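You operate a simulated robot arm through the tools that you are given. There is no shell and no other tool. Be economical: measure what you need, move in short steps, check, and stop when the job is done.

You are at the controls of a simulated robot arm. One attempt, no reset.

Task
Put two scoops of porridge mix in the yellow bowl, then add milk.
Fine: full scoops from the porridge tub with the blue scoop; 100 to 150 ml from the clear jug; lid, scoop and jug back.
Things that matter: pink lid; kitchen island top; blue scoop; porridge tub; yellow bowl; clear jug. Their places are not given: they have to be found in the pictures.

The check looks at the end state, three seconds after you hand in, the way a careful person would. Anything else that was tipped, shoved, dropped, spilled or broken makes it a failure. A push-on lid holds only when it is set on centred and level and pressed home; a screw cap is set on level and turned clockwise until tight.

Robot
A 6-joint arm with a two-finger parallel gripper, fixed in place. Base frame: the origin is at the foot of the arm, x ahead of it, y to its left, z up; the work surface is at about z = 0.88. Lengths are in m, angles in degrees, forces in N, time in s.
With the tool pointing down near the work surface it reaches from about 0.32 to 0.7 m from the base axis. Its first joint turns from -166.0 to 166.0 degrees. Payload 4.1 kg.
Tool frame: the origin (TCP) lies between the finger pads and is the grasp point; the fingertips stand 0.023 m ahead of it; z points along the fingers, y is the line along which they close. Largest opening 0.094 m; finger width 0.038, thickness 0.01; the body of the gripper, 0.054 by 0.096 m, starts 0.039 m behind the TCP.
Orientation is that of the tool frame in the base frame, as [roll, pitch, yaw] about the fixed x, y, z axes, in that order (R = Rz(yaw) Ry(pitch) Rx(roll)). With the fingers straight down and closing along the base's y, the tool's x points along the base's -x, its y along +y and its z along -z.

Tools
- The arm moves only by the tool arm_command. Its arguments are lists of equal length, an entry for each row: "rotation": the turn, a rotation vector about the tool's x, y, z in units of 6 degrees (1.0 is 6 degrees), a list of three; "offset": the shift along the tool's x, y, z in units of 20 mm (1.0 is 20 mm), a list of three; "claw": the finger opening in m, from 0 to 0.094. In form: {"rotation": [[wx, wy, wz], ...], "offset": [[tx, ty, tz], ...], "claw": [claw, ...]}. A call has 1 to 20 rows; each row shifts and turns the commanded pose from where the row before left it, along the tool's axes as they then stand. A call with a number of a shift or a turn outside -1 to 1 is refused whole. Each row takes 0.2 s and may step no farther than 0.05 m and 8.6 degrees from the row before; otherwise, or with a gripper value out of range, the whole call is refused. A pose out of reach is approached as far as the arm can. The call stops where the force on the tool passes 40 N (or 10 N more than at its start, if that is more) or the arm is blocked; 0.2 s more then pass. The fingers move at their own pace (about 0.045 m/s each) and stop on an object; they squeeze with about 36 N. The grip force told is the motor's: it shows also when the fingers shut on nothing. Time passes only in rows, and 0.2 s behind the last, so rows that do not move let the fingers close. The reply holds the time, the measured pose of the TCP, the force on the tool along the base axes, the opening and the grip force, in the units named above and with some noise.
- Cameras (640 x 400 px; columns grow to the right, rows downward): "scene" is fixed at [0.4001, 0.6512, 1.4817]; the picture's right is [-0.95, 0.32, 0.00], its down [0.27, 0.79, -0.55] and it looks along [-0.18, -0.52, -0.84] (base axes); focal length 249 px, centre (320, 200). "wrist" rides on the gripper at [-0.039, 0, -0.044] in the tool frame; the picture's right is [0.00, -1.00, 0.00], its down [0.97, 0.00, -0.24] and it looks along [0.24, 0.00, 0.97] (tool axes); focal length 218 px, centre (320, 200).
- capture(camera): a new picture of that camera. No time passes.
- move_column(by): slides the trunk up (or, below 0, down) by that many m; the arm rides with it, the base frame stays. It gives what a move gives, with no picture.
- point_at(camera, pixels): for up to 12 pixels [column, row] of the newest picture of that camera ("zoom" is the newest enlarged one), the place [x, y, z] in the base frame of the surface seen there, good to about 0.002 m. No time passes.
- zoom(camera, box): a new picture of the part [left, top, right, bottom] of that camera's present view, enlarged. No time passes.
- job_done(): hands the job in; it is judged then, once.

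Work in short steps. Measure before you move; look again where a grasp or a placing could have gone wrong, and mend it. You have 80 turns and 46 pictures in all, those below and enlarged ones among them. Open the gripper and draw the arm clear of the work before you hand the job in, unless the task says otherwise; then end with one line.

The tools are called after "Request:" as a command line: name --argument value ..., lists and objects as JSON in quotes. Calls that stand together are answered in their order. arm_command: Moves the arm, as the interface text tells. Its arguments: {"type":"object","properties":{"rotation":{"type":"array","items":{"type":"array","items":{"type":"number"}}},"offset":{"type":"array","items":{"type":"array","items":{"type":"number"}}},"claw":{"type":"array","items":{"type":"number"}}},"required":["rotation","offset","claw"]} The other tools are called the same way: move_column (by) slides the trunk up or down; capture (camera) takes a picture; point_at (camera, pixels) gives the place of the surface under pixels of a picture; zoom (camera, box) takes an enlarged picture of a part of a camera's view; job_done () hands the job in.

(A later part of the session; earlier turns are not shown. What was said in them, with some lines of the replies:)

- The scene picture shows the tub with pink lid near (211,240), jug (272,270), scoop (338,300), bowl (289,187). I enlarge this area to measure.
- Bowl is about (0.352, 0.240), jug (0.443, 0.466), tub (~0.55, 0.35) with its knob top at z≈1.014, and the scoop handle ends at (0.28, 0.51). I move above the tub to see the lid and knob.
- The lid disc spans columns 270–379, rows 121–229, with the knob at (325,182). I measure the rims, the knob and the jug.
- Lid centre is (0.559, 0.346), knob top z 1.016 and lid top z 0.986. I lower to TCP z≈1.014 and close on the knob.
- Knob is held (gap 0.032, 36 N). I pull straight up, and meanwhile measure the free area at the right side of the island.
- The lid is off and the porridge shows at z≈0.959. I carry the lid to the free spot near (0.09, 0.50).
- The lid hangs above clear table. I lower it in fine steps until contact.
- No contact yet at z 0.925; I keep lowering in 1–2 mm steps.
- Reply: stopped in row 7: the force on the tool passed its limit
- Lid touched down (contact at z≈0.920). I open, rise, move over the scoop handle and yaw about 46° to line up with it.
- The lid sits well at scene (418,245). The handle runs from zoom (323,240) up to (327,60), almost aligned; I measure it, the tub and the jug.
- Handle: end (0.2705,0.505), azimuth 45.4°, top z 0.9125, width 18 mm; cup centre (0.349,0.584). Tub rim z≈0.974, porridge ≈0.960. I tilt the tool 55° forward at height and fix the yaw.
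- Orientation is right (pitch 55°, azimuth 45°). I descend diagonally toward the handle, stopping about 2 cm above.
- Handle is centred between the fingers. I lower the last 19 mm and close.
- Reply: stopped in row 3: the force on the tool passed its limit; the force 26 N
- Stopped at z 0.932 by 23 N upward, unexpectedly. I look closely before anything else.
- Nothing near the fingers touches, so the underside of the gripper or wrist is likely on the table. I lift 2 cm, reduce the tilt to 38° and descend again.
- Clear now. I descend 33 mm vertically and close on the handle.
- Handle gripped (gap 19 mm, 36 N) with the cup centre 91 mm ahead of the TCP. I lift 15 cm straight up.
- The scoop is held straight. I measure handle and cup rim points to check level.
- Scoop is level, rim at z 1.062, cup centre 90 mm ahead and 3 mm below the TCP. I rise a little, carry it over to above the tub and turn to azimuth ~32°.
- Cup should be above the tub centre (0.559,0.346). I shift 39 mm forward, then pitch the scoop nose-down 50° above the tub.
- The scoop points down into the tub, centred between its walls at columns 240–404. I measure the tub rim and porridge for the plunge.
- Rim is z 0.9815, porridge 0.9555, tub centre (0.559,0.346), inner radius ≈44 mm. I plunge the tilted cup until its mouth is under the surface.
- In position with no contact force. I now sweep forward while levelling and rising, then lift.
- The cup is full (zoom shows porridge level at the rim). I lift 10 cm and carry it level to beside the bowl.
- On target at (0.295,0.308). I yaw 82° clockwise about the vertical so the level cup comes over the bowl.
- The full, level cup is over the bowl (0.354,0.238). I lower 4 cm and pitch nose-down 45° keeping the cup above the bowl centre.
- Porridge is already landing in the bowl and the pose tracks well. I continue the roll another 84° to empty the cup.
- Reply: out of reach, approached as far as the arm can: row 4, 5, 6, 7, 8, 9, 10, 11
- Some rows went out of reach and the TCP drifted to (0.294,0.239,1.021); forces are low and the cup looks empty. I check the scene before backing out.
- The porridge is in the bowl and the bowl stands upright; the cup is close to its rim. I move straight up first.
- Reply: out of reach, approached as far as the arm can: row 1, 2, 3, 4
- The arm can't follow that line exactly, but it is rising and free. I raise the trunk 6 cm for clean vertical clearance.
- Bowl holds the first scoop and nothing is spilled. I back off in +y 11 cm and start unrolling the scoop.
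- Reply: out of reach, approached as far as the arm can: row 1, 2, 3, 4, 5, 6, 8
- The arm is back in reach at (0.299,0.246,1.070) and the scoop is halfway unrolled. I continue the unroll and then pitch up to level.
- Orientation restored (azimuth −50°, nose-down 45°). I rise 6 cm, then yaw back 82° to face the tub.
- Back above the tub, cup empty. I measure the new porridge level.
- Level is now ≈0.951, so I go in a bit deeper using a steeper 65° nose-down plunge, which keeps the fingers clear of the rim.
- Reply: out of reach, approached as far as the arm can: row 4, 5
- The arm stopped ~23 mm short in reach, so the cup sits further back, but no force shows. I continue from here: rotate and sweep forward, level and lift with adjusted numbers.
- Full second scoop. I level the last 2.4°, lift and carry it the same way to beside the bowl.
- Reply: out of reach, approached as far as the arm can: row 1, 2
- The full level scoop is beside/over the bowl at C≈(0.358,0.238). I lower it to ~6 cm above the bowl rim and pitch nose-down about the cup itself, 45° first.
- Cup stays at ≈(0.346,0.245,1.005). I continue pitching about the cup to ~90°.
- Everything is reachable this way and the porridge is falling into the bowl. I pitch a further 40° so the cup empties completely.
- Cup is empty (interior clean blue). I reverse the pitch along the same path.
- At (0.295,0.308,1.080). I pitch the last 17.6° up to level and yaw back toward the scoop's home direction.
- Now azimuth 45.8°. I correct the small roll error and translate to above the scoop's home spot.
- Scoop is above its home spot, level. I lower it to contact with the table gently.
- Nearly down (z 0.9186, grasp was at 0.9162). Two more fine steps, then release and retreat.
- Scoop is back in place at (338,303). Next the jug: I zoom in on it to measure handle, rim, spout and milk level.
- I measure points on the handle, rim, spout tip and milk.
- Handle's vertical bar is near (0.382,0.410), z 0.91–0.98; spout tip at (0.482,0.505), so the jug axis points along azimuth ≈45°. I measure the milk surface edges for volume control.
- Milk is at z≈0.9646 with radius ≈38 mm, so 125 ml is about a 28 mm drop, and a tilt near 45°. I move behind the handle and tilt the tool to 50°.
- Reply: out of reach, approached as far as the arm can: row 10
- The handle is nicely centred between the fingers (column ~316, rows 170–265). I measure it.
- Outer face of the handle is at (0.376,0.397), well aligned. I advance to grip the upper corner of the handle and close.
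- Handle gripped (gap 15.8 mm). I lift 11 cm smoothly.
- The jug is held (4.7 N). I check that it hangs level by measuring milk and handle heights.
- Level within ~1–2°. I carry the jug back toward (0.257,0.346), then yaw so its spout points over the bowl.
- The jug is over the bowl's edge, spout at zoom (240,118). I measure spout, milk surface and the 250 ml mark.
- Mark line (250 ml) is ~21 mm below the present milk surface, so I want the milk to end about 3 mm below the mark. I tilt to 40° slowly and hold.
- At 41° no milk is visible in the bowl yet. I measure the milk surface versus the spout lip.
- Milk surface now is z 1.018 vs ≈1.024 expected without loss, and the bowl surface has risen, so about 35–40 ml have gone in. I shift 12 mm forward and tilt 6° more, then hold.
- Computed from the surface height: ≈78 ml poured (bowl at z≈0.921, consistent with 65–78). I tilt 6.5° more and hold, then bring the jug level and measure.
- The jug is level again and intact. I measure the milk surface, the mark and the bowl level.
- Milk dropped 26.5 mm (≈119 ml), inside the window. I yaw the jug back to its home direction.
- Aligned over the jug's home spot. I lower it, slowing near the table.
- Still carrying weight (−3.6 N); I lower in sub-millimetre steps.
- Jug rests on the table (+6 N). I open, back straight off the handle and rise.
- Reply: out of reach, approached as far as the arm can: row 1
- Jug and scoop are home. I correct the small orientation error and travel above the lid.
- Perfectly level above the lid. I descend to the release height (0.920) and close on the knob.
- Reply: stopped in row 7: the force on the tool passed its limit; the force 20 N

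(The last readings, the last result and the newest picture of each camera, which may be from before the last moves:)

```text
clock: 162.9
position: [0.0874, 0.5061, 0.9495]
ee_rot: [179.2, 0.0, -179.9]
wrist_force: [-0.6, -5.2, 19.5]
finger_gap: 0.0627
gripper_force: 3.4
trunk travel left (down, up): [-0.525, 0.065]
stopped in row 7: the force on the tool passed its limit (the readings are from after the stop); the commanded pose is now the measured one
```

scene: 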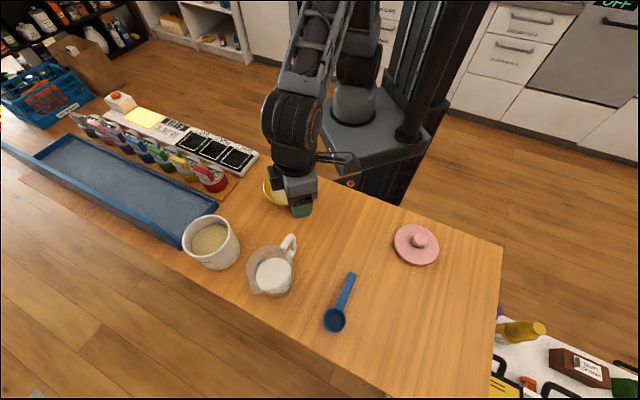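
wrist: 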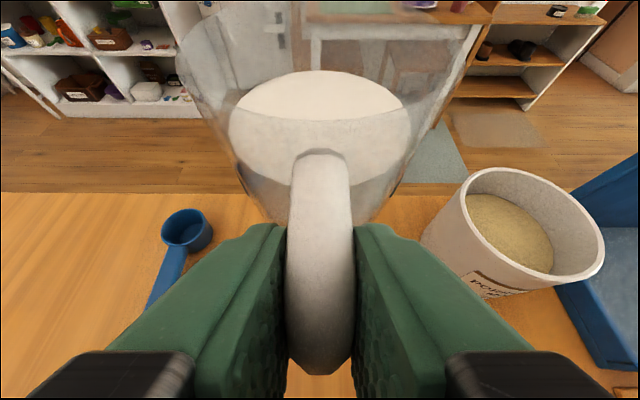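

Unexpected contact at z 0.9495. I check the lid's true position in the latest scene picture (knob at (419,240)).

Request:
point_at --camera "scene" --pixels '[[419, 237], [419, 241], [414, 238], [424, 238], [395, 245], [439, 248], [415, 227], [418, 262]]'

Request:
arm_command --rotation '[[0, 0, 0], [0, 0, 0], [0, 0, 0], [0, 0, 0], [0, 0, 0]]' --offset '[[0, 0, -0.5], [0, 0, -1], [0, 0, -1], [0, 0, -1], [0, 0, -1]]' --claw '[0.06, 0.06, 0.06, 0.06, 0.06]'

Request:
capture --camera "wrist"

```text
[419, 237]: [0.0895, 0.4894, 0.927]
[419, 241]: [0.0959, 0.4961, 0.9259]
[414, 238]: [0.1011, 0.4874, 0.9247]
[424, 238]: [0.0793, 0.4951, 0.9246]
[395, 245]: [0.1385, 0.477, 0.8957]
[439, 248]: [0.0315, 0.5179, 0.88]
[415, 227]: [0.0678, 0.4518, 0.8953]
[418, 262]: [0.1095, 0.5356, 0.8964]
```

```text
clock: 164.2
position: [0.0884, 0.5062, 1.0355]
ee_rot: [179.3, -0.1, -179.9]
wrist_force: [0.1, 0.3, 0.2]
finger_gap: 0.0599
gripper_force: 0.0
trunk travel left (down, up): [-0.525, 0.065]
```

```text
3 pictures are left
```

wrist: 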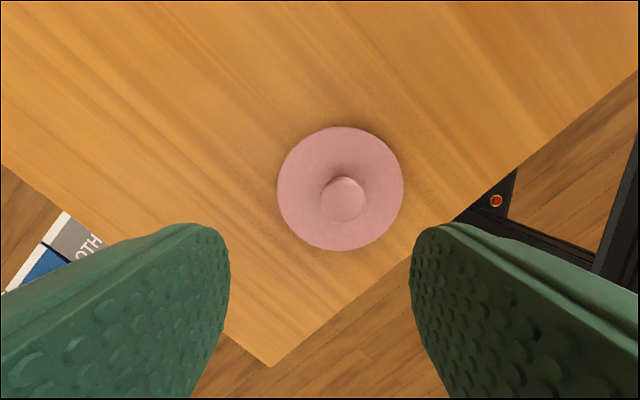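

The lid sits off-centre from where I expected: knob at (342,197). I measure it in this fresh picture.

Request:
point_at --camera "wrist" --pixels '[[343, 200], [323, 200], [362, 200], [343, 182], [343, 217], [282, 190], [400, 190], [340, 131], [340, 246], [300, 150], [385, 150], [300, 225]]'

```text
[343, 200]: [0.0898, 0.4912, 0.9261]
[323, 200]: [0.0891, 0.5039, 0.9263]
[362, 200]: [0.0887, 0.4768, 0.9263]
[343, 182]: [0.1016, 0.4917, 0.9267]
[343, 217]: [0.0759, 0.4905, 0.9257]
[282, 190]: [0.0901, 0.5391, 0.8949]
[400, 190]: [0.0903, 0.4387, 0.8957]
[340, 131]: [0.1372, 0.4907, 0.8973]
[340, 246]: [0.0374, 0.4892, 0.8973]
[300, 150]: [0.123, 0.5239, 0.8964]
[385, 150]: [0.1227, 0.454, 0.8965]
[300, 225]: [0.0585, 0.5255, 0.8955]
```

Lid centre (0.088,0.489), knob (0.0895,0.4905), top z 0.926, lid flat on the table. I re-centre, descend to z 0.926 and grip.

Request:
arm_command --rotation '[[0.12, 0, 0], [0, 0, 0], [0, 0, 0], [0, 0, 0], [0, 0, 0], [0, 0, 0], [0, 0, 0], [0, 0, 0], [0, 0, 0], [0, 0, 0], [0, 0, 0], [0, 0, 0], [0, 0, 0]]' --offset '[[-0.055, -0.785, 0], [0, 0, 0.9], [0, 0, 0.9], [0, 0, 0.9], [0, 0, 0.9], [0, 0, 0.9], [0, 0, 0.6], [0, 0, 0.37], [0, 0, 0], [0, 0, 0], [0, 0, 0], [0, 0, 0], [0, 0, 0]]' --claw '[0.06, 0.06, 0.06, 0.06, 0.06, 0.06, 0.06, 0.06, 0.06, 0.0, 0.0, 0.0, 0.0]'

```text
clock: 166.9
position: [0.088, 0.489, 0.9263]
ee_rot: [179.9, -0.1, -179.8]
wrist_force: [0.1, 0.4, 0.4]
finger_gap: 0.032
gripper_force: 36.6
trunk travel left (down, up): [-0.525, 0.065]
```

Gripped with the same offset as at removal. I lift and carry the lid to above the tub.

Request:
arm_command --rotation '[[0, 0, 0], [0, 0, 0], [0, 0, 0], [0, 0, 0], [0, 0, 0], [0, 0, 0], [0, 0, 0], [0, 0, 0], [0, 0, 0], [0, 0, 0], [0, 0, 0], [0, 0, 0], [0, 0, 0], [0, 0, 0], [0, 0, 0], [0, 0, 0], [0, 0, 0], [0, 0, 0], [0, 0, 0], [0, 0, 0]]' --offset '[[0, 0, -0.5], [0, 0, -1], [0, 0, -1], [0, 0, -1], [0, 0, -1], [0, 0, -1], [0, 0, -1], [0, 0, -1], [0, 0, -1], [-0.981, -0.298, 0], [-0.981, -0.298, 0], [-0.981, -0.298, 0], [-0.981, -0.298, 0], [-0.981, -0.298, 0], [-0.981, -0.298, 0], [-0.981, -0.298, 0], [-0.981, -0.298, 0], [-0.981, -0.298, 0], [-0.981, -0.298, 0], [-0.981, -0.298, 0]]' --claw '[0, 0, 0, 0, 0, 0, 0, 0, 0, 0, 0, 0, 0, 0, 0, 0, 0, 0, 0, 0]'

Request:
arm_command --rotation '[[0, 0, 0], [0, 0, 0], [0, 0, 0], [0, 0, 0], [0, 0, 0], [0, 0, 0], [0, 0, 0], [0, 0, 0], [0, 0, 0], [0, 0, 0], [0, 0, 0], [0, 0, 0], [0, 0, 0], [0, 0, 0], [0, 0, 0]]' --offset '[[-0.981, -0.298, 0], [-0.981, -0.298, 0], [-0.981, -0.298, 0], [-0.981, -0.298, 0], [-0.981, -0.298, 0], [-0.981, -0.298, 0], [-0.981, -0.298, 0], [-0.981, -0.298, 0], [-0.981, -0.298, 0], [-0.981, -0.298, 0], [-0.981, -0.298, 0], [-0.981, -0.298, 0], [-0.981, -0.298, 0], [0, 0, 0], [0, 0, 0]]' --claw '[0, 0, 0, 0, 0, 0, 0, 0, 0, 0, 0, 0, 0, 0, 0]'

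Request:
zoom --camera "scene" --box '[140, 170, 300, 290]'

```text
clock: 171.2
position: [0.3034, 0.4249, 1.0967]
ee_rot: [-180.0, -0.1, -179.8]
wrist_force: [0.7, 0.3, -0.2]
finger_gap: 0.0317
gripper_force: 35.8
trunk travel left (down, up): [-0.525, 0.065]
```

```text
clock: 174.3
position: [0.5589, 0.3466, 1.0964]
ee_rot: [-180.0, -0.1, -179.8]
wrist_force: [0.2, 0.1, -0.4]
finger_gap: 0.0316
gripper_force: 36.3
trunk travel left (down, up): [-0.525, 0.065]
```

```text
3.33 times, centred on (220, 230) of scene
```

zoom: 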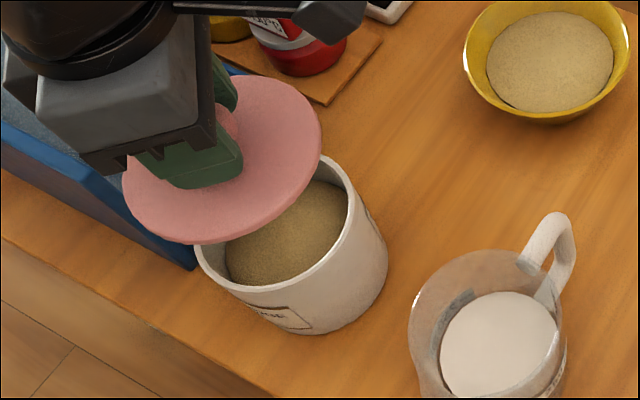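

I measure lid edge points and tub rim points to check centring.

Request:
point_at --camera "zoom" --pixels '[[202, 262], [225, 283], [255, 289], [290, 282], [320, 264], [343, 234], [353, 200], [345, 172], [318, 140], [195, 239], [300, 195], [130, 195]]'

```text
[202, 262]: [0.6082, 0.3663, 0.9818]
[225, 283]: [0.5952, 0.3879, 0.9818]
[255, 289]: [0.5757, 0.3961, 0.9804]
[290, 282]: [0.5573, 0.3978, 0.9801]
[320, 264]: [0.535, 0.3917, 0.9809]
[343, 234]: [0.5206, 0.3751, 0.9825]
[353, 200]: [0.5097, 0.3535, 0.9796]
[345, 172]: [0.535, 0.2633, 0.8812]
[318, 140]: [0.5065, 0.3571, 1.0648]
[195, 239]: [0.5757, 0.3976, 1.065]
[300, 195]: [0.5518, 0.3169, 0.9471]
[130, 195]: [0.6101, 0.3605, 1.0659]
```

Lid centre ≈(0.559,0.347) matches the tub rim's centre within a millimetre or so. I lower and press on in fine steps.

Request:
arm_command --rotation '[[0, 0, 0], [0, 0, 0], [0, 0, 0], [0, 0, 0], [0, 0, 0], [0, 0, 0], [0, 0, 0], [0, 0, 0], [0, 0, 0], [0, 0, 0], [0, 0, 0], [0, 0, 0], [0, 0, 0], [0, 0, 0]]' --offset '[[-0.02, 0.01, 0.9], [0, 0, 0.9], [0, 0, 0.9], [0, 0, 0.5], [0, 0, 0.2], [0, 0, 0.15], [0, 0, 0.1], [0, 0, 0.1], [0, 0, 0.1], [0, 0, 0.1], [0, 0, 0.1], [0, 0, 0.1], [0, 0, 0.1], [0, 0, 0.1]]' --claw '[0, 0, 0, 0, 0, 0, 0, 0, 0, 0, 0, 0, 0, 0]'

```text
clock: 177.3
position: [0.5608, 0.3467, 1.0143]
ee_rot: [179.8, 0.5, -179.8]
wrist_force: [2.9, 2.5, 31.9]
finger_gap: 0.0321
gripper_force: 35.9
trunk travel left (down, up): [-0.525, 0.065]
```

At z 1.0143 with 32 N up — about the seated height. I press a bit more, until the force stop.

Request:
arm_command --rotation '[[0, 0, 0], [0, 0, 0], [0, 0, 0], [0, 0, 0]]' --offset '[[0, 0, 0.08], [0, 0, 0.08], [0, 0, 0.08], [0, 0, 0]]' --claw '[0, 0, 0, 0]'

```text
clock: 178.3
position: [0.5608, 0.3477, 1.0088]
ee_rot: [179.8, 0.4, -179.8]
wrist_force: [2.3, 4.6, 35.7]
finger_gap: 0.032
gripper_force: 36.0
trunk travel left (down, up): [-0.525, 0.065]
```

Tips are now at about the lid top, so the pads slid a little. I relieve the pressure, open, rise and close the fingers to inspect the lid's height and level.

Request:
arm_command --rotation '[[0, 0, 0], [0, 0, 0], [0, 0, 0], [0, 0, 0], [0, 0, 0], [0, 0, 0], [0, 0, 0], [0, 0, 0], [0, 0, 0], [0, 0, 0]]' --offset '[[0, 0, -0.15], [0, 0, 0], [0, 0, 0], [0, 0, -0.5], [0, 0, -0.8], [0, 0, -1], [0, 0, -1], [0, 0, -1], [0, 0, -1], [0, 0, 0]]' --claw '[0.0, 0.05, 0.06, 0.06, 0.06, 0.06, 0.06, 0.06, 0.06, 0.06]'

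Request:
capture --camera "wrist"

Request:
point_at --camera "wrist" --pixels '[[325, 190], [325, 175], [320, 140], [320, 240], [270, 190], [375, 190], [285, 150], [360, 150], [285, 225], [360, 225]]'

```text
clock: 180.6
position: [0.559, 0.3473, 1.1154]
ee_rot: [-179.8, -0.1, -179.8]
wrist_force: [-0.2, 1.1, 0.5]
finger_gap: 0.0599
gripper_force: 0.0
trunk travel left (down, up): [-0.525, 0.065]
```

```text
1 pictures are left
```

wrist: 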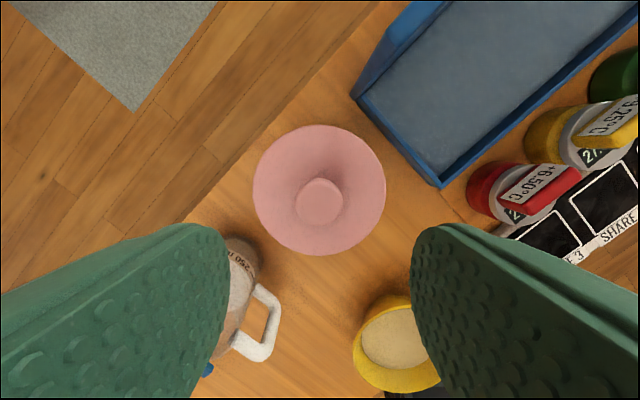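

```text
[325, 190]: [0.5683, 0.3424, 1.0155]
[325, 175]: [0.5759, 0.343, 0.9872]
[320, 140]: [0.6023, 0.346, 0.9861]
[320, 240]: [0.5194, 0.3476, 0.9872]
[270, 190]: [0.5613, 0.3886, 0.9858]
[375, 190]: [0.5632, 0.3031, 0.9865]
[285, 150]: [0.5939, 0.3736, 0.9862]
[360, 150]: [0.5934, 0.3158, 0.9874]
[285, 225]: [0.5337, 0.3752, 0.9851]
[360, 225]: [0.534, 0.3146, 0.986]
```

Lid top is 0.986–0.987 all round and knob top 1.0155, as at the start: level and seated. For certainty I press once on the knob's top with closed fingers.

Request:
arm_command --rotation '[[0, 0, 0], [0, 0, 0], [0, 0, 0], [0, 0, 0], [0, 0, 0], [0, 0, 0], [0, 0, 0], [0, 0, 0], [0, 0, 0], [0, 0, 0], [0, 0, 0], [0, 0, 0], [0, 0, 0], [0, 0, 0], [0, 0, 0], [0, 0, 0]]' --offset '[[0, 0, 0], [0, 0, 0], [0, 0, 0], [0, 0, 0], [-0.05, 0, 0.9], [0, 0, 0.9], [0, 0, 0.9], [0, 0, 0.6], [0, 0, 0.3], [0, 0, 0.1], [0, 0, 0.1], [0, 0, 0.1], [0, 0, 0.1], [0, 0, 0.1], [0, 0, 0.1], [0, 0, 0.1]]' --claw '[0, 0, 0, 0, 0, 0, 0, 0, 0, 0, 0, 0, 0, 0, 0, 0]'

```text
clock: 183.6
position: [0.5635, 0.3479, 1.0393]
ee_rot: [179.5, 0.8, -179.8]
wrist_force: [0.6, -0.3, 12.3]
finger_gap: 0.0001
gripper_force: 36.1
trunk travel left (down, up): [-0.525, 0.065]
stopped in row 15: the force on the tool passed its limit (the readings are from after the stop); the commanded pose is now the measured one
5 turns are left
```

The 40 N press left the height unchanged (knob top ≈1.016): the lid is home. I rise clear, open the gripper and take the last picture.

Request:
arm_command --rotation '[[0, 0, 0], [0, 0, 0], [0, 0, 0], [0, 0, 0], [0, 0, 0], [0, 0, 0], [0, 0, 0], [0, 0, 0], [0, 0, 0], [0, 0, 0], [0, 0, 0], [0, 0, 0], [0, 0, 0], [0, 0, 0], [0, 0, 0]]' --offset '[[0, 0, -0.5], [0, 0, -1], [0, 0, -1], [0, 0, -1], [0, 0, -1], [0, 0, -1], [0, 0, -1], [0, 0, -1], [1, 0, 0], [1, 0, 0], [1, 0, 0], [1, 0, 0], [1, 0, 0], [1, 0, 0], [0, 0, 0]]' --claw '[0, 0, 0, 0, 0, 0.09, 0.09, 0.09, 0.09, 0.09, 0.09, 0.09, 0.09, 0.09, 0.09]'

Request:
capture --camera "scene"

```text
clock: 186.8
position: [0.4329, 0.341, 1.1817]
ee_rot: [179.6, 0.6, -179.8]
wrist_force: [0.1, 0.4, -0.8]
finger_gap: 0.0901
gripper_force: 0.0
out of reach, approached as far as the arm can: row 7, 8
trunk travel left (down, up): [-0.525, 0.065]
```

```text
0 pictures are left
4 turns are left
```

scene: 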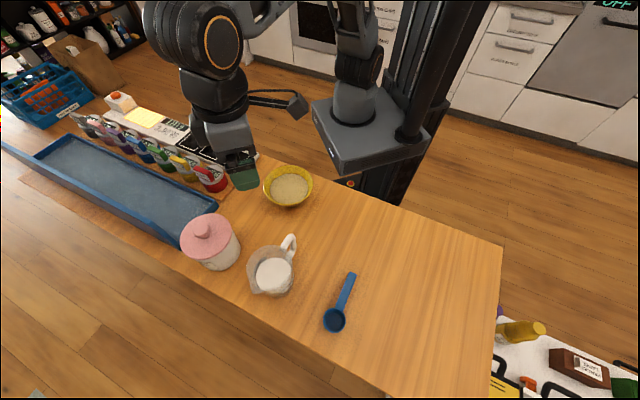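

The final picture shows the lid on at (211,235), and the jug (272,272) and scoop (338,305) back in place. The bowl is filled and upright, nothing is spilled, and the arm is clear with the gripper open, so I hand in.

Request:
job_done

```text
The job is handed in.
```

The yellow bowl has two full scoops of porridge mix and about 119 ml of milk, judged from the drop in the jug's milk level; the lid is pressed home, the scoop and jug are back in place, and I saw no spills.
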